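You operate a simulated robot arm through the tools that you are given. There is no shell and no other tool. Be economical: measure what you need, move in short steps, check, and stop when the job is done.

You run a simulated two-armed robot. Do the job below in one go: nothing can be reset, and whatever is moved stays where it is left.

TASK
On the top of the packing table, fold the yellow polishing cloth in half, so that it is half as long.
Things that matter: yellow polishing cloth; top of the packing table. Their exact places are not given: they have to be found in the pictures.

The check looks at the end state, three seconds after you hand in, the way a careful person would. Anything else that was tipped, shoved, dropped, spilled or broken makes it a failure. Flat cloth is picked up by pressing the open fingertips on it (5 to 10 N) and closing them slowly along it; thin cloth reads only 2 to 8 mm in the jaws.

THE ROBOT
Two 7-joint arms with two-finger parallel grippers on one trunk, on a base that drives. Base frame: it is fixed to the floor where the robot stands at the start and does not move with it; the origin is under the middle of the robot, x ahead of it, y to its left, z up. Units: m, rad, N and s.
The left shoulder is at the start at [0.07, 0.134, 1.101], the right one opposite. Places, roughly: top of the packing table [0.6, 0.2, 0.8]. Payload 1.57 kg a hand.
The TCP of each hand is the grasp point between the finger pads, 0.03 m short of the fingertips. In the tool frame z runs along the fingers and y along their closing line. The gripper opens to 0.08 m. The fingers are 0.017 m wide and 0.012 m thick; the gripper's body (0.04 by 0.082 m) begins 0.08 m behind the TCP.
Orientation is that of the tool frame in the base frame, as a unit quaternion [w, x, y, z]. With the fingers straight down and closing along the base's y, the tool's x points along the base's -x, its y along +y and its z along -z.

THE INTERFACE
- The arms move only by the tool step_arm. It takes "left_motion", "right_motion" or both (then of equal length, played together; a hand with none holds still); each is a list of rows, each a list of 6 numbers: the shift along the base's x, y, z in m, then the turn, a rotation vector about the base's x, y, z in rad. In form: [[dx, dy, dz, wx, wy, wz], ...]. A call has 1 to 12 rows; each row is the pose to reach, as a shift and turn from the pose commanded when the call began. "left_hand" and "right_hand" are, for a hand that has rows, the finger opening in m, from 0 to 0.08, set as the call begins (left out, the last holds). A row lasts 0.2 s, in which the tool goes at most 0.05 m and 0.15 rad; a call with a longer step from one row to the next is refused whole, and so is a gripper value outside its range. A pose out of reach is approached as far as the arm can. The call stops where the force on the tool passes 40 N (or 10 N more than at its start, if that is more) or the arm is blocked; 0.2 s more then pass. The fingers move at their own pace (about 0.153 m/s each) and stop on an object; they squeeze with about 43 N. The grip force told is the motor's: it shows also when the fingers shut on nothing. Time passes only in rows, and 0.2 s behind the last, so rows that repeat a pose let the fingers close. It gives the time, the measured TCP pose, the force on the tool (base axes), the opening and the grip force at its end, in the units of the frame above (readings bear some noise), and new pictures: "pictures" is both (left out), scene, wrist or none (wrist: the cameras of the hands that moved).
- Cameras (640 x 400 px; columns grow to the right, rows downward): "scene" is now at [0.1311, -0.0156, 1.3174]; the picture's right is [-0.20, -0.98, 0.00], its down [-0.68, 0.14, -0.72] and it looks along [0.71, -0.14, -0.69] (base axes); focal length 248 px, centre (320, 200). "left" rides on the left gripper at [0.072, 0.007, -0.122] in its tool frame; the picture's right is [-0.09, 1.00, 0.00], its down [-0.84, -0.08, -0.54] and it looks along [-0.54, -0.05, 0.84] (tool axes); focal length 238 px, centre (320, 200). "right" rides on the right gripper at [0.072, -0.007, -0.122] in its tool frame; the picture's right is [0.09, 1.00, 0.00], its down [-0.84, 0.08, -0.54] and it looks along [-0.54, 0.05, 0.84] (tool axes); focal length 238 px, centre (320, 200).
- raise_lower(by): slides the trunk up (or, below 0, down) by that many m; the arms and the scene camera ride with it, the base frame stays. It gives what a move gives, with no picture.
- steer(legs): drives the robot by 1 to 6 legs, each [ahead, left, turn to the left] in m, m and rad, along the robot's own axes; the way and the turn of a leg run together, so that a leg with both is an arc; at most 1.5 m and 3.142 rad a leg. The arms and the cameras ride along, it lands a little off, and it stops where it bumps. It gives what a move gives, and a new picture of the scene camera.
- turn_head(pan, tilt): turns the head with the scene camera to pan (to the left, within 1.501 rad either way) and tilt (down, from -0.506 to 1.204), counted from straight ahead of the robot. It gives what a move gives, and a new picture of the scene camera.
- locate(camera, pixels): for up to 12 pixels [column, row] of the newest picture of that camera ("zoom" is the newest enlarged one), the place [x, y, z] in the base frame of the surface seen there, good to about 0.002 m. It takes no simulated time.
- inspect(camera, box): a new picture of the part [left, top, right, bottom] of that camera's present view, enlarged. It takes no simulated time.
- job_done(): hands the job in; it is judged then, once.

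Keep the steps short. Do not move on a guess: measure, check each grasp and each placing, and mend mistakes. In all there are 80 turns and 260 pictures (those below and enlarged ones count). Leave the grippers open and the arms clear of the work at the hand-in unless told otherwise, and finish with a single line.

The tools are called after ">>>" as a command line: name --argument value ..., lists and objects as JSON in quotes. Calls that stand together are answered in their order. step_arm: Moves the arms, as the interface text tells. Its arguments: {"type":"object","properties":{"left_motion":{"type":"array"},"left_hand":{"type":"number"},"right_motion":{"type":"array"},"right_hand":{"type":"number"},"pictures":{"type":"string","enum":["both","scene","wrist","none"]}},"required":[]} The other tools are called the same way: raise_lower (by) slides the trunk up or down; steer (legs) drives the base; turn_head (pan, tilt) turns the head that bears the scene camera; locate (camera, pixels) gives the place of the surface under pixels of a picture; inspect (camera, box) takes an enlarged picture of a part of a camera's view; job_done () hands the job in.

At the start:

```text
time: 0.0
left_position: [0.4385, 0.1693, 1.029]
left_ee_rot: [0.0, 0.001, 1.0, 0.0]
left_ft_force: [0.3, 0.5, -0.6]
left_opening: 0.0797
left_grasp_force: 0.1
right_position: [0.474, -0.1953, 0.9991]
right_ee_rot: [0.0, 0.0, 1.0, 0.0]
right_ft_force: [0.0, 1.2, -0.7]
right_opening: 0.0798
right_grasp_force: 0.0
trunk travel left (down, up): [-0.675, 0.265]
robot x, y, heading: [0.0009, 0.0018, -0.001]
head pan, tilt: [-0.201, 0.764]
```

scene: 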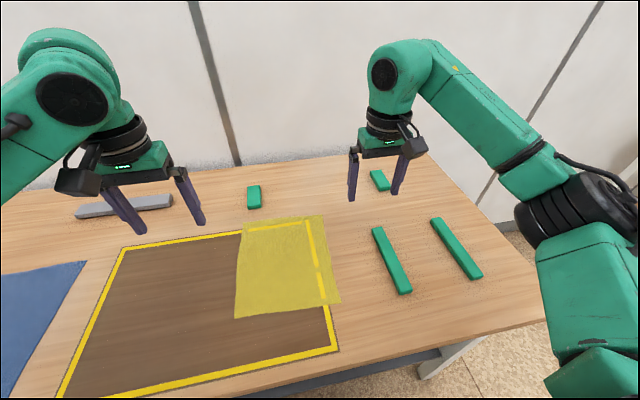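
right: 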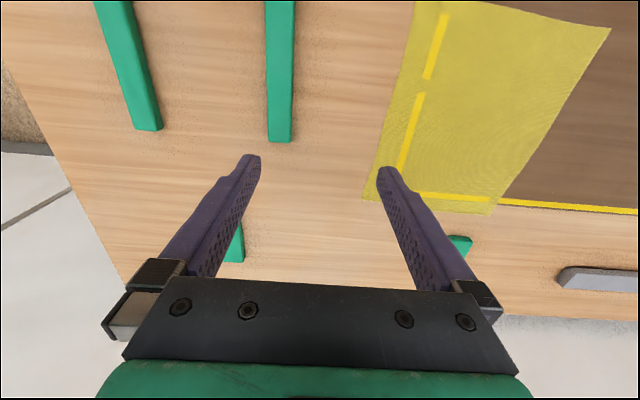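
left: 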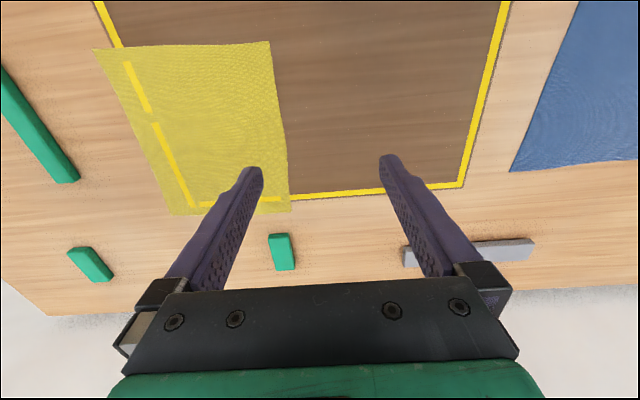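

I see the yellow cloth around (235-340, 215-318) in the scene picture. I'll measure its corners and the table around it.

>>> inspect --camera "scene" --box '[200, 180, 360, 340]'

>>> locate --camera "scene" --pixels '[[244, 222], [323, 217], [339, 302], [235, 317], [285, 265], [360, 260], [200, 280], [405, 292], [378, 230], [335, 350], [125, 250], [254, 200]]'

```text
2.50 times, centred on (280, 260) of scene
```

zoom: 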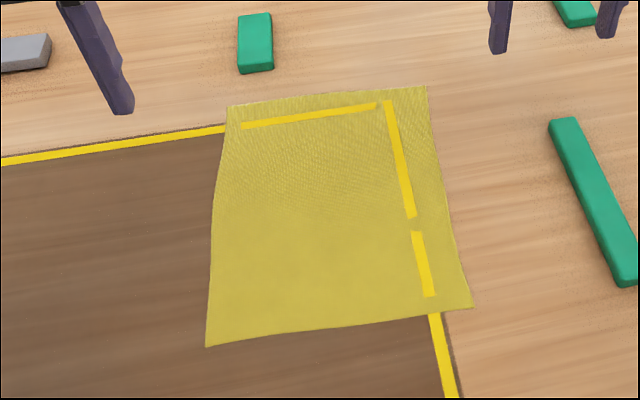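

```text
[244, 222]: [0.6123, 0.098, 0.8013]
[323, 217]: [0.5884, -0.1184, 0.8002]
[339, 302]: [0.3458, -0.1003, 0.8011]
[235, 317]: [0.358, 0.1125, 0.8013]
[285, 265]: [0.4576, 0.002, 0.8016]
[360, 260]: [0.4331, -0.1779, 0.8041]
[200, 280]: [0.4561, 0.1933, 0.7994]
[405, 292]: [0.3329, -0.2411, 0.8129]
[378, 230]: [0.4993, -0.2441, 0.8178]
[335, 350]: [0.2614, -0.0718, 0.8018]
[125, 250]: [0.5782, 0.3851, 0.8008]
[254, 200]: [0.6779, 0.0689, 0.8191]
```

The cloth lies flat. Its corners are far-left (0.612, 0.098), far-right (0.592, -0.118), near-right (0.346, -0.100) and near-left (0.358, 0.1125), so its long side (0.25 m) runs along x. I'll grip both near corners with the fingers closing along x and lay that edge on the far edge. First I'll bring both hands above the near corners and turn them a quarter, cameras outward.

>>> step_arm --left_motion '[[-0.0048, -0.007, -0.0073, 0, 0, -0.148], [-0.0095, -0.014, -0.0145, 0, 0, -0.296], [-0.0143, -0.021, -0.0218, 0, 0, -0.444], [-0.0191, -0.028, -0.0291, 0, 0, -0.592], [-0.0239, -0.035, -0.0364, 0, 0, -0.74], [-0.0286, -0.042, -0.0436, 0, 0, -0.888], [-0.0334, -0.049, -0.0509, 0, 0, -1.036], [-0.0382, -0.056, -0.0582, 0, 0, -1.184], [-0.043, -0.063, -0.0655, 0, 0, -1.332], [-0.0477, -0.07, -0.0727, 0, 0, -1.48], [-0.0525, -0.077, -0.08, 0, 0, -1.628], [-0.0525, -0.077, -0.08, 0, 0, -1.628]]' --right_motion '[[-0.009, 0.0105, -0.0045, 0, 0, 0.1376], [-0.018, 0.0209, -0.0089, 0, 0, 0.2753], [-0.027, 0.0314, -0.0134, 0, 0, 0.4129], [-0.036, 0.0418, -0.0178, 0, 0, 0.5505], [-0.045, 0.0523, -0.0223, 0, 0, 0.6882], [-0.054, 0.0627, -0.0267, 0, 0, 0.8258], [-0.063, 0.0732, -0.0312, 0, 0, 0.9635], [-0.072, 0.0836, -0.0356, 0, 0, 1.1011], [-0.081, 0.0941, -0.0401, 0, 0, 1.2387], [-0.09, 0.1045, -0.0445, 0, 0, 1.3764], [-0.099, 0.115, -0.049, 0, 0, 1.514], [-0.099, 0.115, -0.049, 0, 0, 1.514]]'

```text
time: 2.6
left_position: [0.3868, 0.0936, 0.9484]
left_ee_rot: [0.0, 0.728, 0.686, -0.001]
left_ft_force: [0.3, -0.1, -0.6]
left_opening: 0.0799
left_grasp_force: 0.0
right_position: [0.296, -0.0379, 0.9506]
right_ee_rot: [0.041, -0.63, 0.775, -0.03]
right_ft_force: [-0.3, 0.5, -0.3]
right_opening: 0.08
right_grasp_force: 0.0
right hand out of reach, approached as far as the arm can: row 5, 6, 7, 8, 9, 10, 11, 12
trunk travel left (down, up): [-0.675, 0.265]
robot x, y, heading: [0.0002, -0.0001, 0.003]
head pan, tilt: [-0.201, 0.764]
```

scene: 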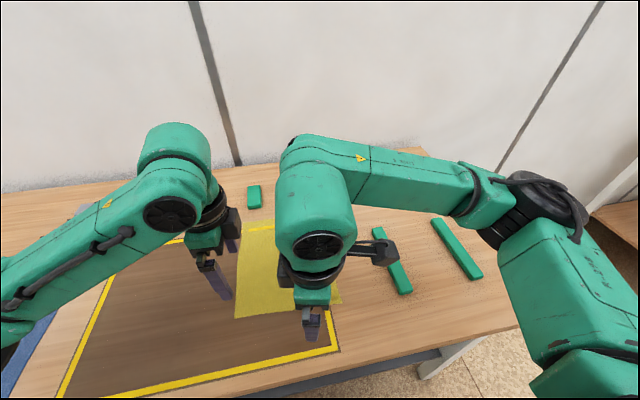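
right: 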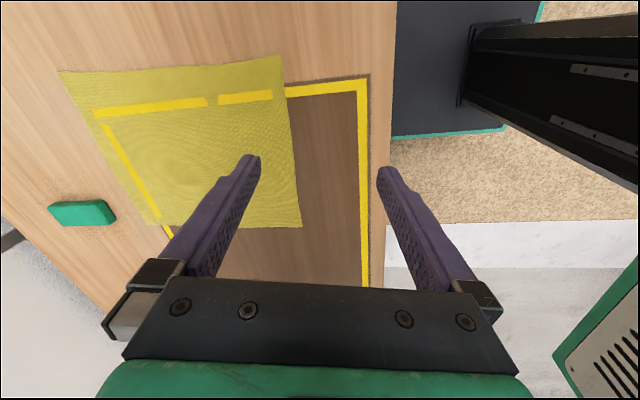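
left: 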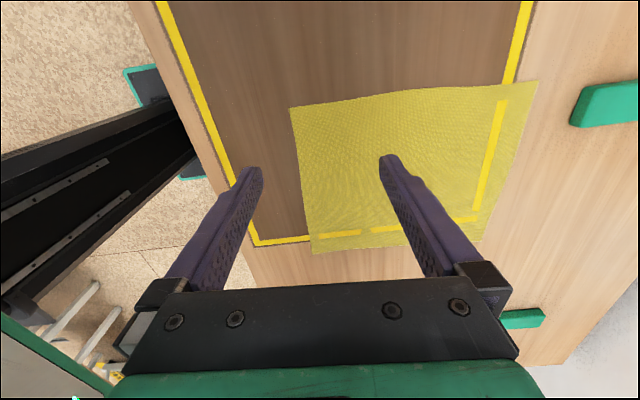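

The left hand arrived. The right arm hit a joint limit while turning outward and stopped at (0.296, -0.038). I'll undo the right hand's move, and afterwards try turning it the other way.

>>> step_arm --right_motion '[[0.009, -0.0105, 0.0045, 0, 0, -0.1376], [0.018, -0.0209, 0.0089, 0, 0, -0.2753], [0.027, -0.0314, 0.0134, 0, 0, -0.4129], [0.036, -0.0418, 0.0178, 0, 0, -0.5505], [0.045, -0.0523, 0.0223, 0, 0, -0.6882], [0.054, -0.0627, 0.0267, 0, 0, -0.8258], [0.063, -0.0732, 0.0312, 0, 0, -0.9635], [0.072, -0.0836, 0.0356, 0, 0, -1.1011], [0.081, -0.0941, 0.0401, 0, 0, -1.2387], [0.09, -0.1045, 0.0445, 0, 0, -1.3764], [0.099, -0.115, 0.049, 0, 0, -1.514], [0.099, -0.115, 0.049, 0, 0, -1.514]]' --pictures "none"

```text
time: 5.2
left_position: [0.3871, 0.0932, 0.9485]
left_ee_rot: [0.0, 0.727, 0.687, 0.0]
left_ft_force: [-0.4, 0.7, 0.1]
left_opening: 0.0799
left_grasp_force: 0.2
right_position: [0.3959, -0.1553, 1.0002]
right_ee_rot: [0.009, 0.077, 0.996, -0.05]
right_ft_force: [-1.2, 0.5, -0.2]
right_opening: 0.0801
right_grasp_force: 0.0
trunk travel left (down, up): [-0.675, 0.265]
robot x, y, heading: [-0.0019, 0.0012, -0.001]
head pan, tilt: [-0.201, 0.764]
```

The right hand is now at (0.396, -0.155), slightly tilted and yawed. I'll straighten it to point down and then check.

>>> step_arm --right_motion '[[0.015, -0.005, 0, 0.05, 0.009, 0.077], [0.03, -0.01, 0, 0.1, 0.018, 0.154], [0.03, -0.01, 0, 0.1, 0.018, 0.154]]' --pictures "none"

```text
time: 6.0
left_position: [0.3866, 0.0925, 0.9476]
left_ee_rot: [-0.001, 0.727, 0.686, 0.0]
left_ft_force: [0.0, 0.1, 0.0]
left_opening: 0.0801
left_grasp_force: 0.1
right_position: [0.4264, -0.1657, 1.0014]
right_ee_rot: [0.001, -0.002, 1.0, -0.001]
right_ft_force: [-0.5, 0.4, 0.3]
right_opening: 0.08
right_grasp_force: 0.1
trunk travel left (down, up): [-0.675, 0.265]
robot x, y, heading: [-0.0003, 0.0018, -0.001]
head pan, tilt: [-0.201, 0.764]
```

It's straight now. Next I'll turn the right hand the other way (-1.628 rad) in place.

>>> step_arm --right_motion '[[0, 0, 0, 0, 0, -0.148], [0, 0, 0, 0, 0, -0.296], [0, 0, 0, 0, 0, -0.444], [0, 0, 0, 0, 0, -0.592], [0, 0, 0, 0, 0, -0.74], [0, 0, 0, 0, 0, -0.888], [0, 0, 0, 0, 0, -1.036], [0, 0, 0, 0, 0, -1.184], [0, 0, 0, 0, 0, -1.332], [0, 0, 0, 0, 0, -1.48], [0, 0, 0, 0, 0, -1.628]]' --pictures "scene"

```text
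time: 8.4
left_position: [0.3873, 0.092, 0.949]
left_ee_rot: [0.0, 0.726, 0.687, 0.0]
left_ft_force: [-0.1, 0.0, -0.4]
left_opening: 0.0798
left_grasp_force: 0.0
right_position: [0.4254, -0.1657, 1.0012]
right_ee_rot: [0.0, 0.727, 0.687, -0.001]
right_ft_force: [-0.6, -0.6, 0.1]
right_opening: 0.0801
right_grasp_force: 0.1
trunk travel left (down, up): [-0.675, 0.265]
robot x, y, heading: [-0.0011, 0.0016, 0.002]
head pan, tilt: [-0.201, 0.764]
```

scene: 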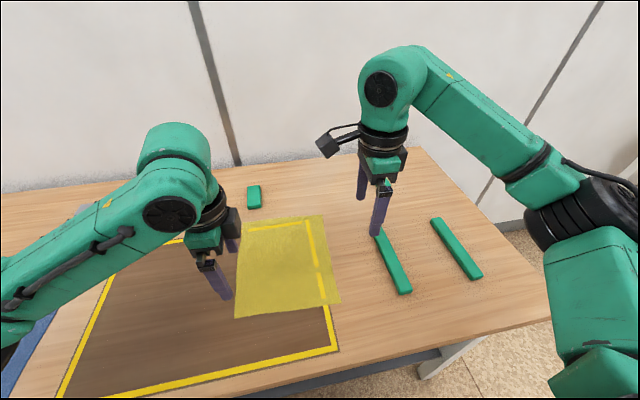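

That worked. Now I'll bring the right hand over the near-right corner, to (0.375, -0.080, 0.95), and narrow it to a 0.03 m opening.

>>> step_arm --right_motion '[[-0.013, 0.021, -0.012, 0, 0, 0], [-0.025, 0.043, -0.025, 0, 0, 0], [-0.038, 0.064, -0.038, 0, 0, 0], [-0.05, 0.086, -0.05, 0, 0, 0], [-0.05, 0.086, -0.05, 0, 0, 0]]' --right_hand 0.03 --left_motion '[[0, 0, 0, 0, 0, 0], [0, 0, 0, 0, 0, 0], [0, 0, 0, 0, 0, 0], [0, 0, 0, 0, 0, 0], [0, 0, 0, 0, 0, 0]]' --left_hand 0.03

```text
time: 9.6
left_position: [0.3864, 0.0928, 0.9479]
left_ee_rot: [0.0, 0.727, 0.686, 0.0]
left_ft_force: [0.0, 0.3, -0.2]
left_opening: 0.0302
left_grasp_force: 0.0
right_position: [0.3758, -0.0802, 0.95]
right_ee_rot: [0.0, 0.727, 0.687, -0.001]
right_ft_force: [0.4, -0.2, -0.6]
right_opening: 0.03
right_grasp_force: 0.0
trunk travel left (down, up): [-0.675, 0.265]
robot x, y, heading: [-0.0009, 0.003, -0.003]
head pan, tilt: [-0.201, 0.764]
```

scene: 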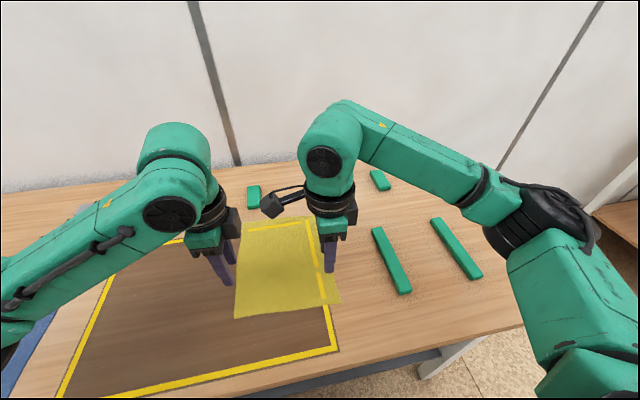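
right: 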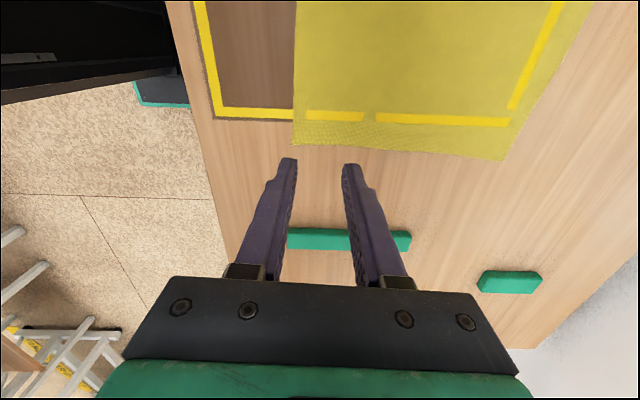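
left: 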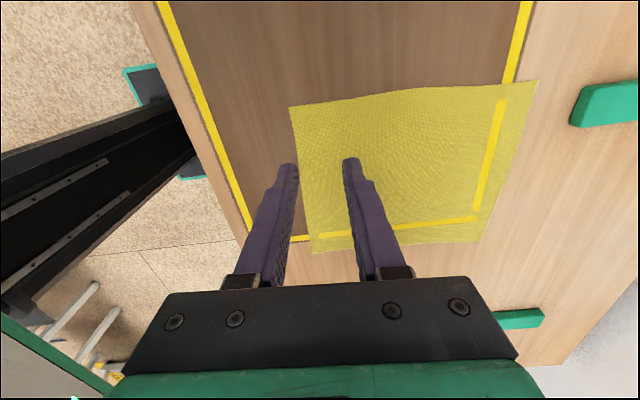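

Both hands hover over the near corners. I'll re-measure the corners from the wrist cameras.

>>> locate --camera "left" --pixels '[[292, 109], [314, 250], [535, 83], [482, 240], [305, 180]]'

>>> locate --camera "right" --pixels '[[294, 143], [296, 60], [502, 156]]'

```text
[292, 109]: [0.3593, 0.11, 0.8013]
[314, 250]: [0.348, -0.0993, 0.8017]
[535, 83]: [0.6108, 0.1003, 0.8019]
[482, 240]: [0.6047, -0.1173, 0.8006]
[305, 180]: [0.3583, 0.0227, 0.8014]
```

```text
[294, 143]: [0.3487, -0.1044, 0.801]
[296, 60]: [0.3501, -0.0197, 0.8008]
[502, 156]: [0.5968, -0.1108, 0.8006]
```

The corners agree: near edge (0.359, 0.111) to (0.348, -0.101), far edge (0.611, 0.100) to (0.598, -0.113). I'll shift both hands 4 mm inward and lower until the fingertips are just above the cloth.

>>> step_arm --left_motion '[[0.004, 0, -0.04, 0, 0, 0], [0.004, 0, -0.08, 0, 0, 0], [0.004, 0, -0.1, 0, 0, 0], [0.004, 0, -0.11, 0, 0, 0]]' --right_motion '[[0.004, 0, -0.04, 0, 0, 0], [0.004, 0, -0.08, 0, 0, 0], [0.004, 0, -0.1, 0, 0, 0], [0.004, 0, -0.112, 0, 0, 0]]' --pictures "wrist"

```text
time: 10.6
left_position: [0.3911, 0.0923, 0.839]
left_ee_rot: [0.0, 0.727, 0.687, 0.0]
left_ft_force: [-0.4, -0.3, -0.6]
left_opening: 0.0302
left_grasp_force: 0.1
right_position: [0.3805, -0.0803, 0.8382]
right_ee_rot: [0.001, 0.726, 0.688, -0.001]
right_ft_force: [-0.7, -0.7, 0.7]
right_opening: 0.03
right_grasp_force: 0.0
trunk travel left (down, up): [-0.675, 0.265]
robot x, y, heading: [-0.0014, 0.0031, -0.001]
head pan, tilt: [-0.201, 0.764]
```

right: 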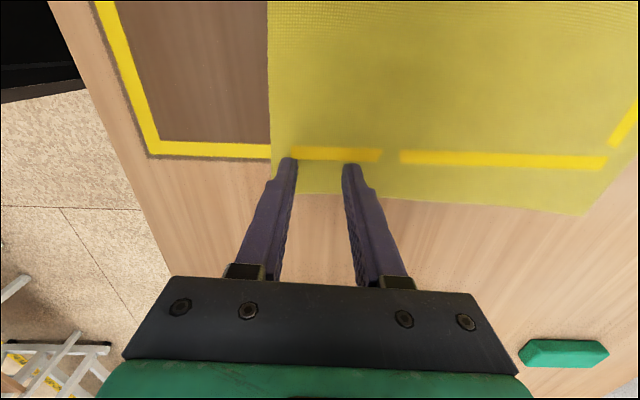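
left: 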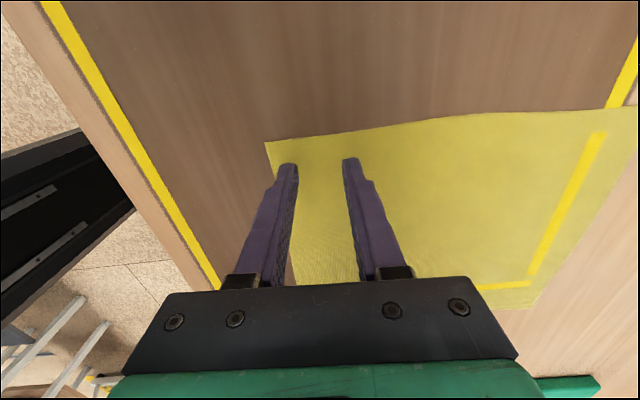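

Both finger pairs are on the cloth side of the edge. I'll press down gently.

>>> step_arm --left_motion '[[0, 0, -0.003, 0, 0, 0], [0, 0, -0.006, 0, 0, 0], [0, 0, -0.009, 0, 0, 0]]' --right_motion '[[0, 0, -0.003, 0, 0, 0], [0, 0, -0.006, 0, 0, 0], [0, 0, -0.008, 0, 0, 0]]' --pictures "none"

```text
time: 11.4
left_position: [0.3904, 0.0917, 0.8307]
left_ee_rot: [0.002, 0.726, 0.687, 0.002]
left_ft_force: [1.3, 1.0, 10.5]
left_opening: 0.0296
left_grasp_force: 0.1
right_position: [0.3795, -0.0801, 0.8314]
right_ee_rot: [0.001, 0.726, 0.688, 0.0]
right_ft_force: [-0.4, 0.7, 0.5]
right_opening: 0.0301
right_grasp_force: 0.1
trunk travel left (down, up): [-0.675, 0.265]
robot x, y, heading: [-0.0004, 0.0032, 0.002]
head pan, tilt: [-0.201, 0.764]
```

The left hand presses 10.5 N and the right isn't touching yet. I'll lower the right a little and ease the left.

>>> step_arm --left_motion '[[0, 0, 0.0004, 0, 0, 0], [0, 0, 0.0004, 0, 0, 0]]' --right_motion '[[0, 0, -0.001, 0, 0, 0], [0, 0, -0.0015, 0, 0, 0]]' --pictures "none"

```text
time: 12.0
left_position: [0.3909, 0.0928, 0.8307]
left_ee_rot: [0.0, 0.726, 0.687, 0.001]
left_ft_force: [2.2, 0.9, 9.1]
left_opening: 0.0286
left_grasp_force: 0.0
right_position: [0.3788, -0.0793, 0.8313]
right_ee_rot: [0.0, 0.727, 0.687, 0.001]
right_ft_force: [0.6, -2.9, 10.8]
right_opening: 0.03
right_grasp_force: 0.2
trunk travel left (down, up): [-0.675, 0.265]
robot x, y, heading: [-0.0013, 0.0009, -0.003]
head pan, tilt: [-0.201, 0.764]
```

Forces are 9.1 and 10.8 N. Now I'll close the fingers in small steps.

>>> step_arm --left_motion '[[0, 0, 0, 0, 0, 0]]' --right_motion '[[0, 0, 0.0003, 0, 0, 0]]' --left_hand 0.022 --right_hand 0.022 --pictures "none"

>>> step_arm --left_motion '[[0, 0, 0, 0, 0, 0]]' --right_motion '[[0, 0, 0, 0, 0, 0]]' --left_hand 0.015 --right_hand 0.015 --pictures "wrist"

```text
time: 12.4
left_position: [0.3907, 0.0925, 0.8309]
left_ee_rot: [0.0, 0.727, 0.686, 0.001]
left_ft_force: [0.6, -0.5, 12.2]
left_opening: 0.0208
left_grasp_force: 0.1
right_position: [0.3792, -0.0794, 0.8309]
right_ee_rot: [0.0, 0.726, 0.688, 0.0]
right_ft_force: [0.8, 0.8, 8.4]
right_opening: 0.0204
right_grasp_force: 0.1
trunk travel left (down, up): [-0.675, 0.265]
robot x, y, heading: [0.0029, 0.0038, 0.0]
head pan, tilt: [-0.201, 0.764]
```

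```text
time: 12.8
left_position: [0.3897, 0.0913, 0.8301]
left_ee_rot: [0.001, 0.727, 0.687, 0.001]
left_ft_force: [1.6, -0.5, 11.8]
left_opening: 0.0135
left_grasp_force: 0.1
right_position: [0.3784, -0.0794, 0.8301]
right_ee_rot: [0.001, 0.726, 0.688, 0.0]
right_ft_force: [1.5, 1.3, 9.7]
right_opening: 0.0137
right_grasp_force: 0.1
trunk travel left (down, up): [-0.675, 0.265]
robot x, y, heading: [-0.0038, -0.0048, 0.003]
head pan, tilt: [-0.201, 0.764]
```

right: 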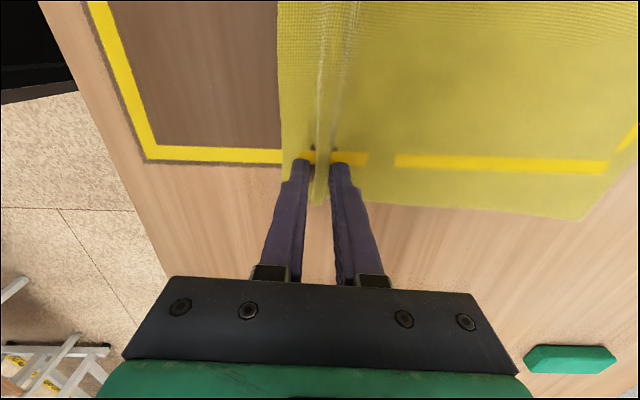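
left: 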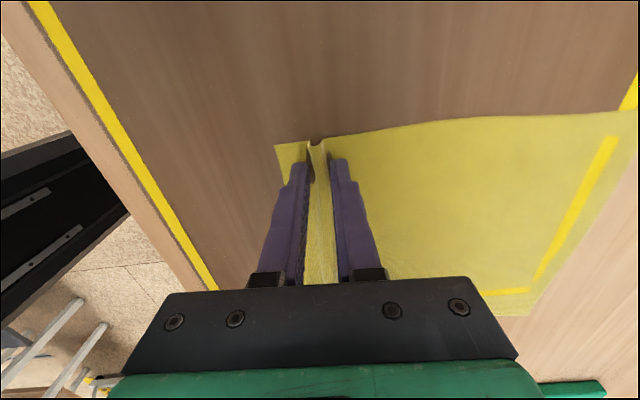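

A ridge is forming between the fingers of both hands, so I'll keep closing.

>>> step_arm --left_motion '[[0, 0, 0.0004, 0, 0, 0]]' --right_motion '[[0, 0, 0, 0, 0, 0]]' --left_hand 0.008 --right_hand 0.008 --pictures "none"

>>> step_arm --left_motion '[[0, 0, 0, 0, 0, 0], [0, 0, 0, 0, 0, 0], [0, 0, 0, 0, 0, 0]]' --right_motion '[[0, 0, 0, 0, 0, 0], [0, 0, 0, 0, 0, 0], [0, 0, 0, 0, 0, 0]]' --left_hand 0 --right_hand 0 --pictures "wrist"

```text
time: 13.2
left_position: [0.3887, 0.0927, 0.831]
left_ee_rot: [-0.001, 0.727, 0.686, 0.001]
left_ft_force: [0.4, -0.4, 3.5]
left_opening: 0.0083
left_grasp_force: 0.5
right_position: [0.3783, -0.0794, 0.8319]
right_ee_rot: [0.001, 0.726, 0.687, -0.001]
right_ft_force: [-1.4, -0.5, 12.7]
right_opening: 0.008
right_grasp_force: 0.2
trunk travel left (down, up): [-0.675, 0.265]
robot x, y, heading: [-0.0029, -0.0012, 0.003]
head pan, tilt: [-0.201, 0.764]
```

```text
time: 14.0
left_position: [0.389, 0.093, 0.8312]
left_ee_rot: [0.001, 0.727, 0.686, 0.001]
left_ft_force: [0.0, 0.0, 0.5]
left_opening: 0.0059
left_grasp_force: 26.0
right_position: [0.379, -0.0789, 0.8324]
right_ee_rot: [0.0, 0.726, 0.688, -0.001]
right_ft_force: [-2.0, -0.1, 14.3]
right_opening: 0.0062
right_grasp_force: 25.5
trunk travel left (down, up): [-0.675, 0.265]
robot x, y, heading: [-0.0017, 0.0022, -0.004]
head pan, tilt: [-0.201, 0.764]
```

right: 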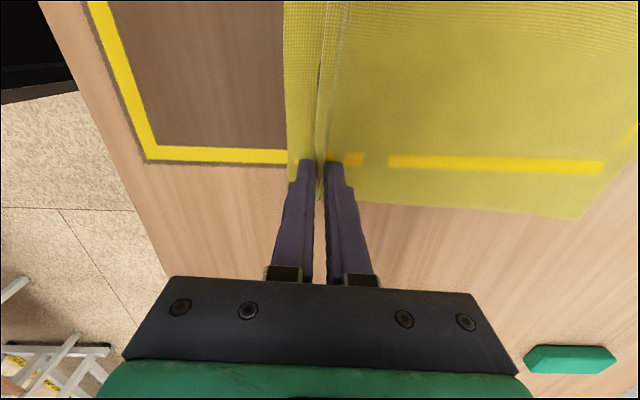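
left: 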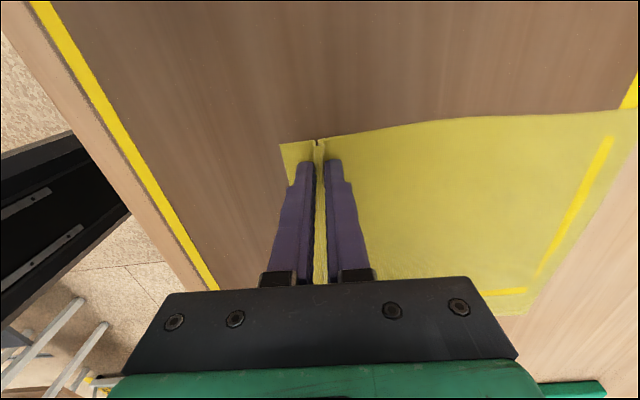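

Both grips read about 6 mm with ~26 N, so the cloth is held. I'll lift along the first half of an arc about the fold line.

>>> step_arm --left_motion '[[0.0017, 0, 0.011, 0, 0, 0], [0.0033, 0, 0.022, 0, 0, 0], [0.008, -0.0005, 0.033, 0, 0, 0], [0.0129, -0.0007, 0.0425, 0, 0, 0], [0.02, -0.001, 0.052, 0, 0, 0], [0.0281, -0.0016, 0.06, 0, 0, 0], [0.038, -0.002, 0.067, 0, 0, 0], [0.048, -0.0027, 0.0736, 0, 0, 0], [0.0595, -0.0034, 0.078, 0, 0, 0], [0.0712, -0.004, 0.082, 0, 0, 0], [0.084, -0.0048, 0.084, 0, 0, 0], [0.096, -0.0055, 0.085, 0, 0, 0]]' --right_motion '[[0.0017, 0, 0.011, 0, 0, 0], [0.0032, 0, 0.022, 0, 0, 0], [0.0078, -0.0005, 0.033, 0, 0, 0], [0.0126, -0.0008, 0.0425, 0, 0, 0], [0.0195, -0.0012, 0.052, 0, 0, 0], [0.0274, -0.0018, 0.06, 0, 0, 0], [0.037, -0.0023, 0.067, 0, 0, 0], [0.0467, -0.003, 0.0736, 0, 0, 0], [0.058, -0.0037, 0.078, 0, 0, 0], [0.0693, -0.0045, 0.082, 0, 0, 0], [0.0818, -0.0053, 0.084, 0, 0, 0], [0.0935, -0.006, 0.085, 0, 0, 0]]'

```text
time: 16.6
left_position: [0.4869, 0.0879, 0.9154]
left_ee_rot: [0.0, 0.727, 0.687, 0.0]
left_ft_force: [0.7, -0.8, 0.3]
left_opening: 0.0061
left_grasp_force: 25.4
right_position: [0.4742, -0.0851, 0.9148]
right_ee_rot: [0.001, 0.726, 0.688, -0.001]
right_ft_force: [0.2, 0.2, -0.8]
right_opening: 0.006
right_grasp_force: 26.2
trunk travel left (down, up): [-0.675, 0.265]
robot x, y, heading: [-0.0008, 0.0017, -0.001]
head pan, tilt: [-0.201, 0.764]
```

scene: 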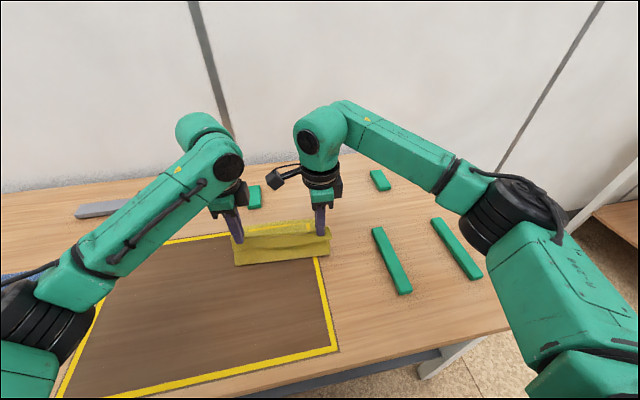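
right: 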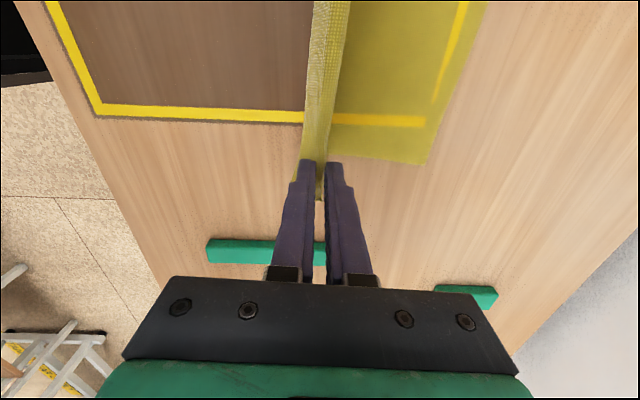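
left: 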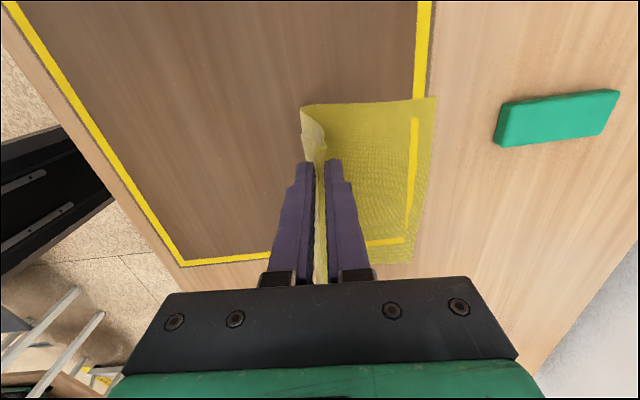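

The cloth lifts cleanly and evenly with both grips holding. I'll bring the second half of the arc down over the far half, stopping just above the lower layer.

>>> step_arm --left_motion '[[0.012, -0.0006, -0.001, 0, 0, 0], [0.024, -0.0014, -0.003, 0, 0, 0], [0.036, -0.002, -0.007, 0, 0, 0], [0.047, -0.0027, -0.013, 0, 0, 0], [0.057, -0.0034, -0.021, 0, 0, 0], [0.066, -0.004, -0.03, 0, 0, 0], [0.073, -0.0046, -0.04, 0, 0, 0], [0.078, -0.005, -0.05, 0, 0, 0], [0.081, -0.0053, -0.06, 0, 0, 0], [0.082, -0.0055, -0.068, 0, 0, 0], [0.082, -0.0055, -0.068, 0, 0, 0]]' --right_motion '[[0.012, -0.0006, -0.001, 0, 0, 0], [0.024, -0.0014, -0.003, 0, 0, 0], [0.036, -0.002, -0.007, 0, 0, 0], [0.047, -0.0027, -0.013, 0, 0, 0], [0.057, -0.0034, -0.021, 0, 0, 0], [0.066, -0.004, -0.03, 0, 0, 0], [0.073, -0.0046, -0.04, 0, 0, 0], [0.078, -0.005, -0.05, 0, 0, 0], [0.081, -0.0053, -0.06, 0, 0, 0], [0.082, -0.0055, -0.068, 0, 0, 0], [0.082, -0.0055, -0.068, 0, 0, 0]]'

```text
time: 19.0
left_position: [0.5687, 0.08, 0.8465]
left_ee_rot: [0.0, 0.726, 0.687, 0.0]
left_ft_force: [-0.7, 1.1, 0.3]
left_opening: 0.0058
left_grasp_force: 25.1
right_position: [0.5553, -0.0907, 0.848]
right_ee_rot: [-0.001, 0.726, 0.688, -0.001]
right_ft_force: [0.1, 0.2, 0.0]
right_opening: 0.0061
right_grasp_force: 26.1
trunk travel left (down, up): [-0.675, 0.265]
robot x, y, heading: [-0.0014, 0.0012, 0.0]
head pan, tilt: [-0.201, 0.764]
```

scene: 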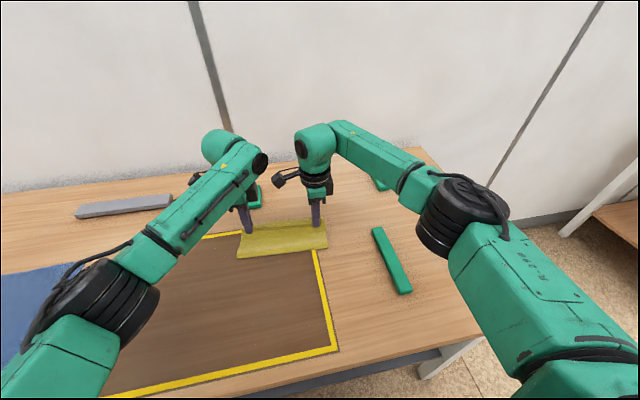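
right: 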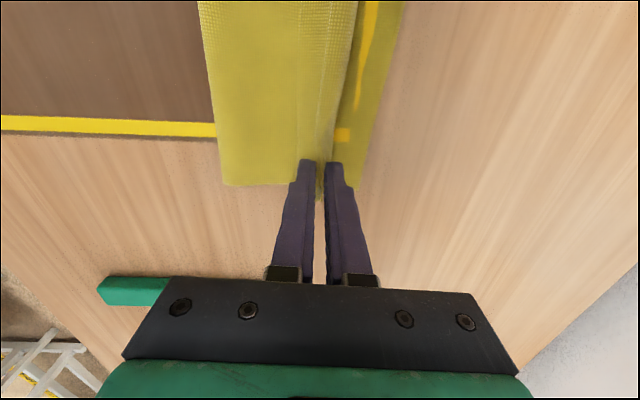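
left: 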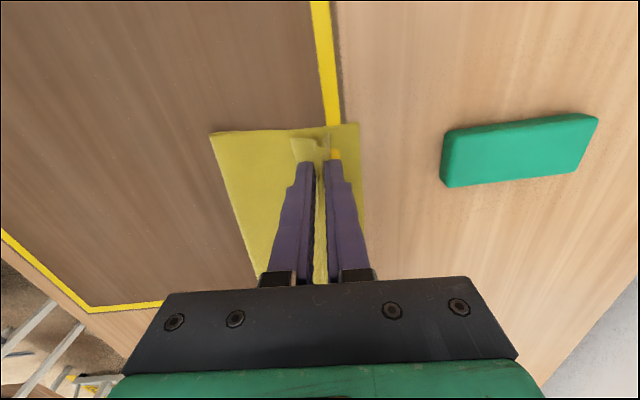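

The fold line is straight. The near-side lip (left view at about (310, 150)) still points back toward the robot. I'll open the fingers here and see how the edge falls.

>>> step_arm --left_motion '[[0, 0, 0, 0, 0, 0], [0, 0, 0, 0, 0, 0], [0, 0, 0, 0, 0, 0]]' --right_motion '[[0, 0, 0, 0, 0, 0], [0, 0, 0, 0, 0, 0], [0, 0, 0, 0, 0, 0]]' --left_hand 0.06 --right_hand 0.06

```text
time: 19.8
left_position: [0.5671, 0.0807, 0.8479]
left_ee_rot: [0.0, 0.727, 0.686, 0.0]
left_ft_force: [0.1, -0.4, -0.7]
left_opening: 0.0599
left_grasp_force: 0.0
right_position: [0.5553, -0.0912, 0.8472]
right_ee_rot: [0.001, 0.726, 0.687, 0.0]
right_ft_force: [0.0, 0.0, 1.4]
right_opening: 0.0598
right_grasp_force: 0.1
trunk travel left (down, up): [-0.675, 0.265]
robot x, y, heading: [-0.0002, -0.0038, -0.006]
head pan, tilt: [-0.201, 0.764]
```

scene: 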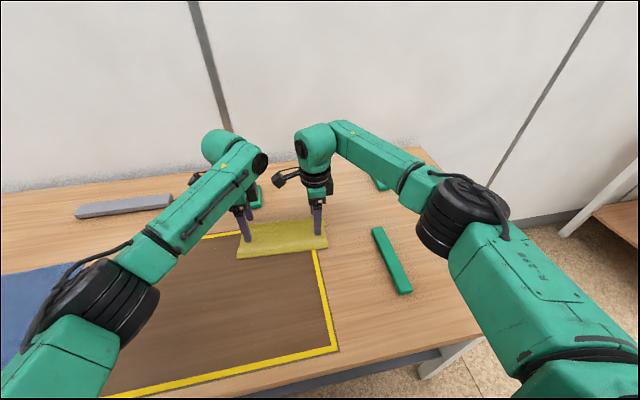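
right: 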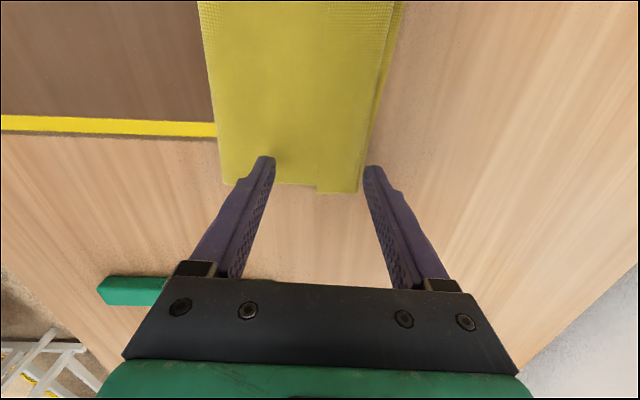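
left: 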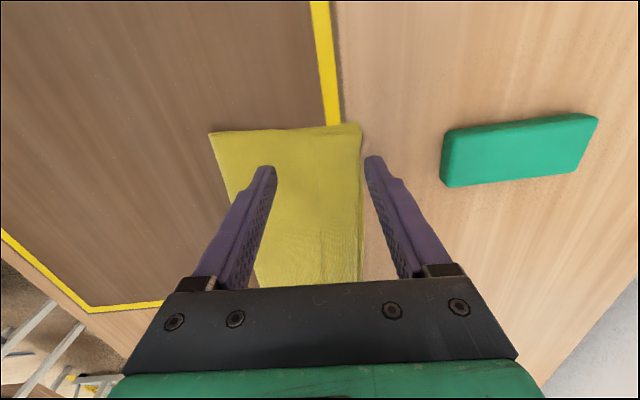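

The edge sprang open and fell flat onto the far edge. I'll raise both hands straight up, back them off, and check the result.

>>> step_arm --left_motion '[[0, 0, 0.04, 0, 0, 0], [0, 0, 0.08, 0, 0, 0], [-0.02, 0.03, 0.11, 0, 0, 0], [-0.05, 0.06, 0.12, 0, 0, 0], [-0.08, 0.095, 0.13, 0, 0, 0], [-0.1, 0.13, 0.13, 0, 0, 0]]' --right_motion '[[0, 0, 0.04, 0, 0, 0], [0, 0, 0.08, 0, 0, 0], [-0.02, -0.03, 0.11, 0, 0, 0], [-0.05, -0.06, 0.12, 0, 0, 0], [-0.08, -0.095, 0.13, 0, 0, 0], [-0.1, -0.13, 0.13, 0, 0, 0]]'

>>> inspect --camera "scene" --box '[210, 190, 350, 278]'

```text
time: 21.2
left_position: [0.4658, 0.2117, 0.9764]
left_ee_rot: [0.001, 0.727, 0.686, 0.001]
left_ft_force: [-0.4, 0.7, 0.0]
left_opening: 0.06
left_grasp_force: 0.0
right_position: [0.4514, -0.2248, 0.9786]
right_ee_rot: [0.0, 0.726, 0.687, 0.0]
right_ft_force: [-0.1, 0.0, -0.3]
right_opening: 0.06
right_grasp_force: 0.1
trunk travel left (down, up): [-0.675, 0.265]
robot x, y, heading: [-0.0022, 0.0039, 0.003]
head pan, tilt: [-0.201, 0.764]
```

scene: 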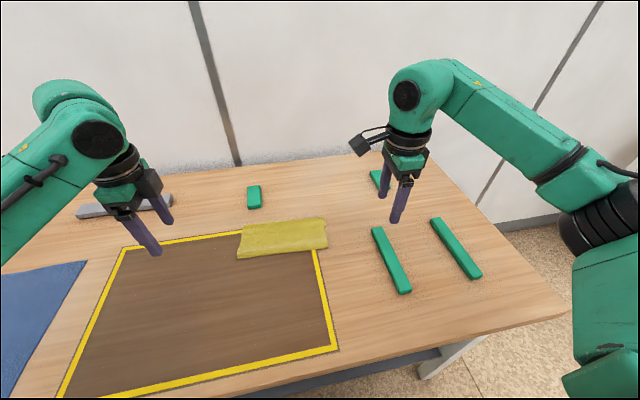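
right: 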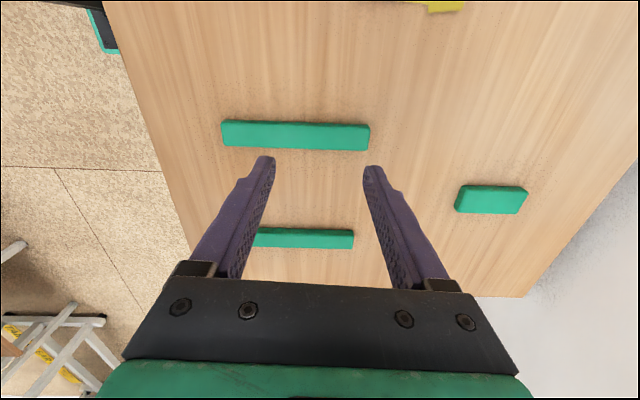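
left: 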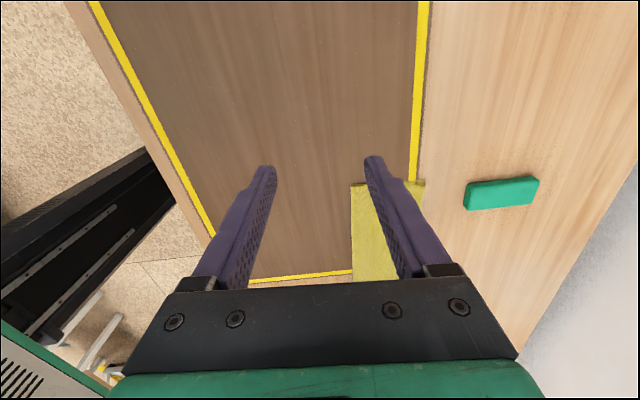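

```text
4.55 times, centred on (280, 234) of scene
```

zoom: 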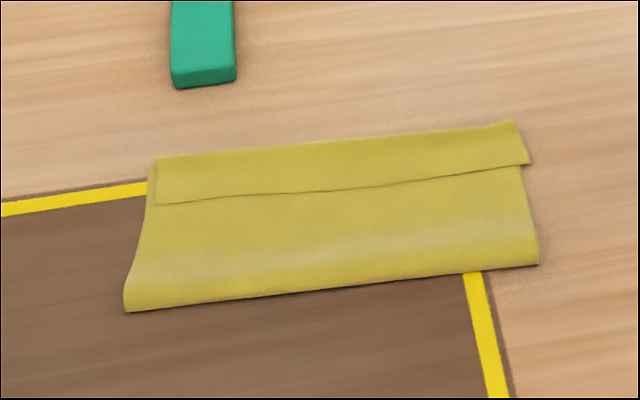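

The zoom shows the edge lip folded back toward the robot: a seam from (155, 204) to (530, 163). I'll measure it so I can turn the lip outward.

>>> locate --camera "zoom" --pixels '[[157, 160], [514, 123], [160, 203], [340, 188], [528, 164], [126, 310], [538, 263], [335, 140], [150, 172], [340, 170], [340, 205], [335, 285]]'

>>> inspect --camera "left" --box '[330, 160, 450, 290]'

```text
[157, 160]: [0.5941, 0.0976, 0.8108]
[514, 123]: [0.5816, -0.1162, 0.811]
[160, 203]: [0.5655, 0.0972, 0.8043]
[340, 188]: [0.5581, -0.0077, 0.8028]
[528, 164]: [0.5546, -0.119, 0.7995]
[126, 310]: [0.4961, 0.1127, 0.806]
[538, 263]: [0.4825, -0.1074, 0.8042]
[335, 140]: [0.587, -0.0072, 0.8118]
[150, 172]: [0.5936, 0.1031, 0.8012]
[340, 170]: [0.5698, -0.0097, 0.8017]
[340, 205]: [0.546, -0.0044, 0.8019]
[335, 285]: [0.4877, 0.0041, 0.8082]
```

```text
3.08 times, centred on (390, 225) of left
```

zoom: 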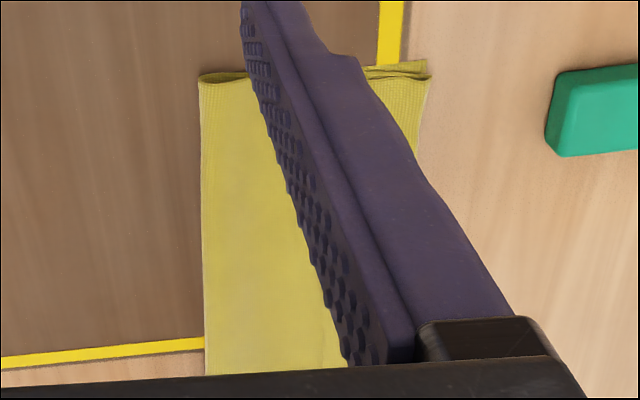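

The lip is about 30 mm wide, with its crease at x≈0.59 (raised to z≈0.811) and its free edge at x≈0.56. I'll bring the closed fingertips above the lip near both ends, then drag it lightly outward (+x) to unroll it.

>>> step_arm --left_motion '[[0.026, -0.034, 0, 0, 0, 0], [0.052, -0.068, 0, 0, 0, 0], [0.078, -0.102, 0, 0, 0, 0], [0.104, -0.137, 0, 0, 0, 0], [0.104, -0.137, -0.045, 0, 0, 0], [0.104, -0.137, -0.09, 0, 0, 0], [0.104, -0.137, -0.125, 0, 0, 0], [0.104, -0.137, -0.13, 0, 0, 0]]' --right_motion '[[0.028, 0.034, 0, 0, 0, 0], [0.057, 0.068, 0, 0, 0, 0], [0.085, 0.102, 0, 0, 0, 0], [0.114, 0.135, 0, 0, 0, 0], [0.114, 0.135, -0.045, 0, 0, 0], [0.114, 0.135, -0.09, 0, 0, 0], [0.114, 0.135, -0.125, 0, 0, 0], [0.114, 0.135, -0.132, 0, 0, 0]]' --left_hand 0 --right_hand 0

>>> inspect --camera "right" --box '[180, 20, 460, 220]'

```text
time: 23.0
left_position: [0.5727, 0.0732, 0.8457]
left_ee_rot: [0.0, 0.727, 0.686, 0.0]
left_ft_force: [0.1, -0.1, -0.4]
left_opening: 0.0
left_grasp_force: 21.3
right_position: [0.5687, -0.087, 0.8437]
right_ee_rot: [0.0, 0.726, 0.687, -0.001]
right_ft_force: [0.4, -0.2, -0.1]
right_opening: 0.0001
right_grasp_force: 21.0
trunk travel left (down, up): [-0.675, 0.265]
robot x, y, heading: [0.0008, -0.0007, -0.005]
head pan, tilt: [-0.201, 0.764]
```

scene: 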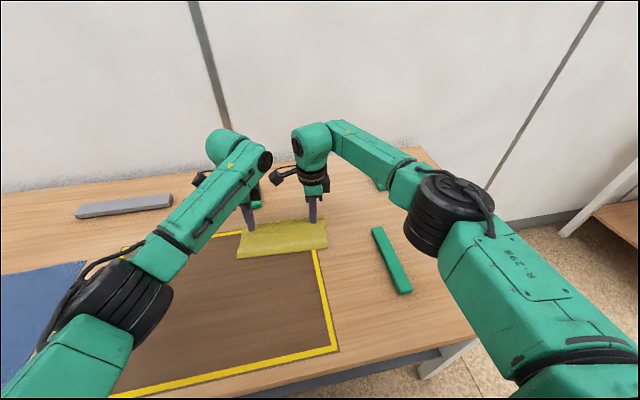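
right: 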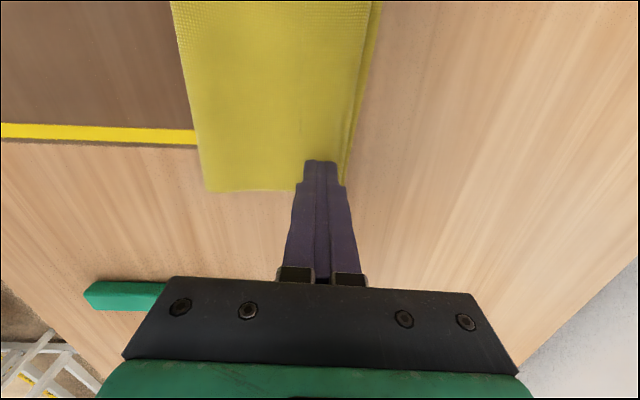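
left: 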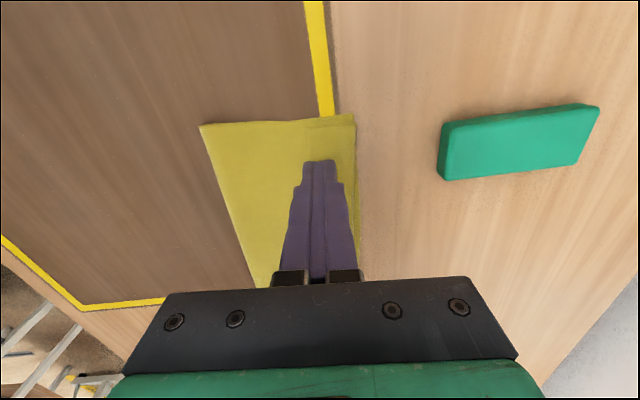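

```text
2.00 times, centred on (320, 120) of right
```

zoom: 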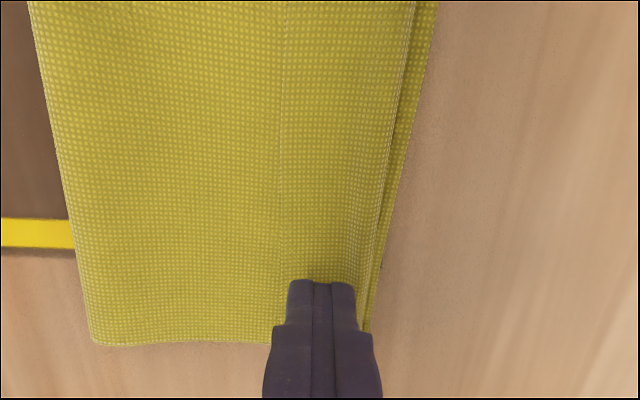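

The fingertips sit over the lip: in the zoom its edge is at column ~280, the crease at ~400 and the lower layer's edge at ~430. I'll lower gently to touch it.

>>> step_arm --left_motion '[[0, 0, -0.003, 0, 0, 0], [0, 0, -0.006, 0, 0, 0], [0, 0, -0.009, 0, 0, 0], [0, 0, -0.011, 0, 0, 0]]' --right_motion '[[0, 0, -0.003, 0, 0, 0], [0, 0, -0.006, 0, 0, 0], [0, 0, -0.008, 0, 0, 0], [0, 0, -0.01, 0, 0, 0]]' --pictures "none"

```text
time: 24.0
left_position: [0.5727, 0.0755, 0.8349]
left_ee_rot: [0.0, 0.726, 0.687, -0.001]
left_ft_force: [-0.6, 0.8, 1.3]
left_opening: 0.0
left_grasp_force: 21.6
right_position: [0.569, -0.0864, 0.8344]
right_ee_rot: [0.001, 0.726, 0.688, -0.001]
right_ft_force: [-0.3, -0.5, -0.3]
right_opening: 0.0001
right_grasp_force: 21.7
trunk travel left (down, up): [-0.675, 0.265]
robot x, y, heading: [-0.0019, -0.0005, 0.001]
head pan, tilt: [-0.201, 0.764]
```

I'm at light contact. I'll go 1 to 1.5 mm lower, drag 20 mm outward, then look.

>>> step_arm --left_motion '[[0, 0, -0.001, 0, 0, 0], [0.004, 0, -0.001, 0, 0, 0], [0.008, 0, -0.001, 0, 0, 0], [0.012, 0, -0.001, 0, 0, 0], [0.016, 0, -0.001, 0, 0, 0], [0.02, 0, -0.001, 0, 0, 0]]' --right_motion '[[0, 0, -0.0015, 0, 0, 0], [0.004, 0, -0.0015, 0, 0, 0], [0.008, 0, -0.0015, 0, 0, 0], [0.012, 0, -0.0015, 0, 0, 0], [0.016, 0, -0.0015, 0, 0, 0], [0.02, 0, -0.0015, 0, 0, 0]]' --pictures "none"

>>> inspect --camera "right" --box '[180, 0, 460, 200]'

>>> inspect --camera "scene" --box '[210, 190, 350, 278]'

```text
time: 25.4
left_position: [0.5929, 0.0746, 0.8347]
left_ee_rot: [0.0, 0.727, 0.687, 0.0]
left_ft_force: [-0.5, -0.2, 0.2]
left_opening: 0.0
left_grasp_force: 21.8
right_position: [0.5899, -0.0861, 0.8329]
right_ee_rot: [0.0, 0.727, 0.687, 0.0]
right_ft_force: [-0.8, 0.5, 0.1]
right_opening: 0.0
right_grasp_force: 21.4
trunk travel left (down, up): [-0.675, 0.265]
robot x, y, heading: [0.001, -0.0006, -0.001]
head pan, tilt: [-0.201, 0.764]
```

```text
2.00 times, centred on (320, 100) of right
```

zoom: 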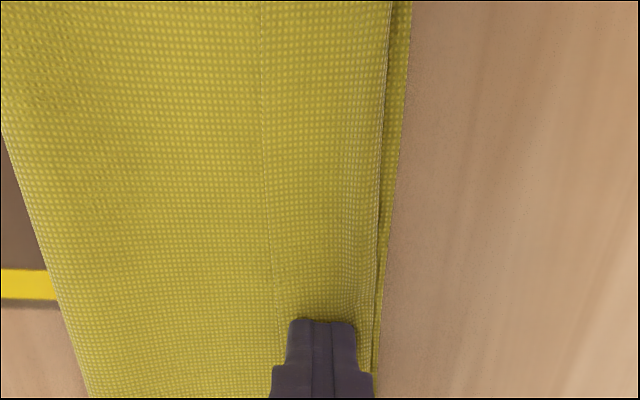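

```text
4.55 times, centred on (280, 234) of scene
```

zoom: 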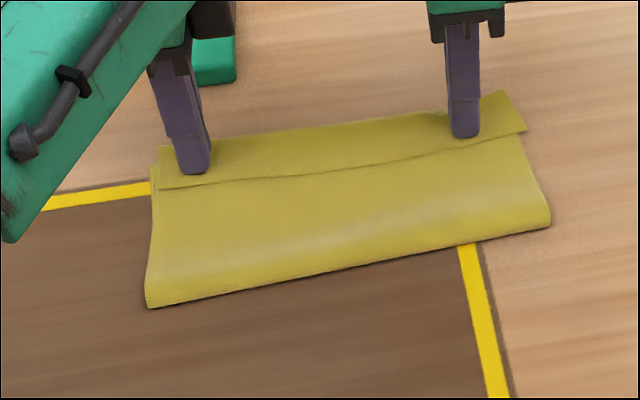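

The whole stack slid on the right side instead of the lip unrolling, because the layers stick to each other. So one hand must hold the body of the cloth while the other drags the lip. I'll lift both hands, bring them back, and measure again.

>>> step_arm --left_motion '[[0, 0, 0.03, 0, 0, 0], [-0.02, 0.01, 0.06, 0, 0, 0], [-0.05, 0.05, 0.08, 0, 0, 0], [-0.07, 0.09, 0.1, 0, 0, 0]]' --right_motion '[[0, 0, 0.03, 0, 0, 0], [-0.02, -0.01, 0.06, 0, 0, 0], [-0.05, -0.05, 0.08, 0, 0, 0], [-0.07, -0.09, 0.1, 0, 0, 0]]' --pictures "none"

>>> inspect --camera "scene" --box '[210, 190, 350, 278]'

```text
refused: row 3 steps farther than a row can; nothing moved
```

```text
4.55 times, centred on (280, 234) of scene
```

zoom: 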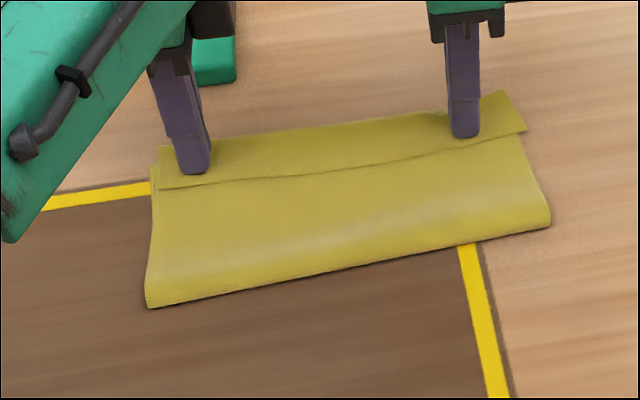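

The row step was too long. I'll use shorter steps.

>>> step_arm --left_motion '[[0, 0, 0.03, 0, 0, 0], [-0.01, 0.01, 0.06, 0, 0, 0], [-0.035, 0.03, 0.08, 0, 0, 0], [-0.06, 0.06, 0.1, 0, 0, 0], [-0.07, 0.09, 0.11, 0, 0, 0]]' --right_motion '[[0, 0, 0.03, 0, 0, 0], [-0.01, -0.01, 0.06, 0, 0, 0], [-0.035, -0.03, 0.08, 0, 0, 0], [-0.06, -0.06, 0.1, 0, 0, 0], [-0.07, -0.09, 0.11, 0, 0, 0]]' --pictures "none"

>>> inspect --camera "scene" --box '[210, 190, 350, 278]'

>>> locate --camera "zoom" --pixels '[[160, 148], [497, 92], [165, 187], [330, 172], [520, 130], [148, 307], [549, 222], [350, 115], [152, 170]]'

```text
time: 26.6
left_position: [0.5216, 0.1642, 0.9444]
left_ee_rot: [-0.001, 0.727, 0.687, 0.001]
left_ft_force: [0.6, 0.6, 0.9]
left_opening: 0.0
left_grasp_force: 20.6
right_position: [0.5195, -0.1779, 0.9453]
right_ee_rot: [0.0, 0.726, 0.688, -0.002]
right_ft_force: [-0.2, 0.9, 0.3]
right_opening: 0.0
right_grasp_force: 21.6
trunk travel left (down, up): [-0.675, 0.265]
robot x, y, heading: [-0.0021, 0.0058, -0.001]
head pan, tilt: [-0.201, 0.764]
```

```text
4.55 times, centred on (280, 234) of scene
```

zoom: 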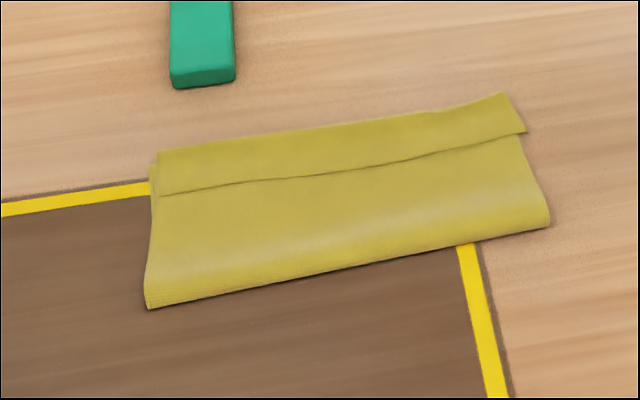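

```text
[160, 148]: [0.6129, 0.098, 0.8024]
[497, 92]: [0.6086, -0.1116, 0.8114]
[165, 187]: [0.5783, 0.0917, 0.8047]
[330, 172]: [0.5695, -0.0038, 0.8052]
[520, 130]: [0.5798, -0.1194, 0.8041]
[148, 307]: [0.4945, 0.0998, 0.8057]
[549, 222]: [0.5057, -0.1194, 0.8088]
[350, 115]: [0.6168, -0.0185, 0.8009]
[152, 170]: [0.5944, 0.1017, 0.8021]
```

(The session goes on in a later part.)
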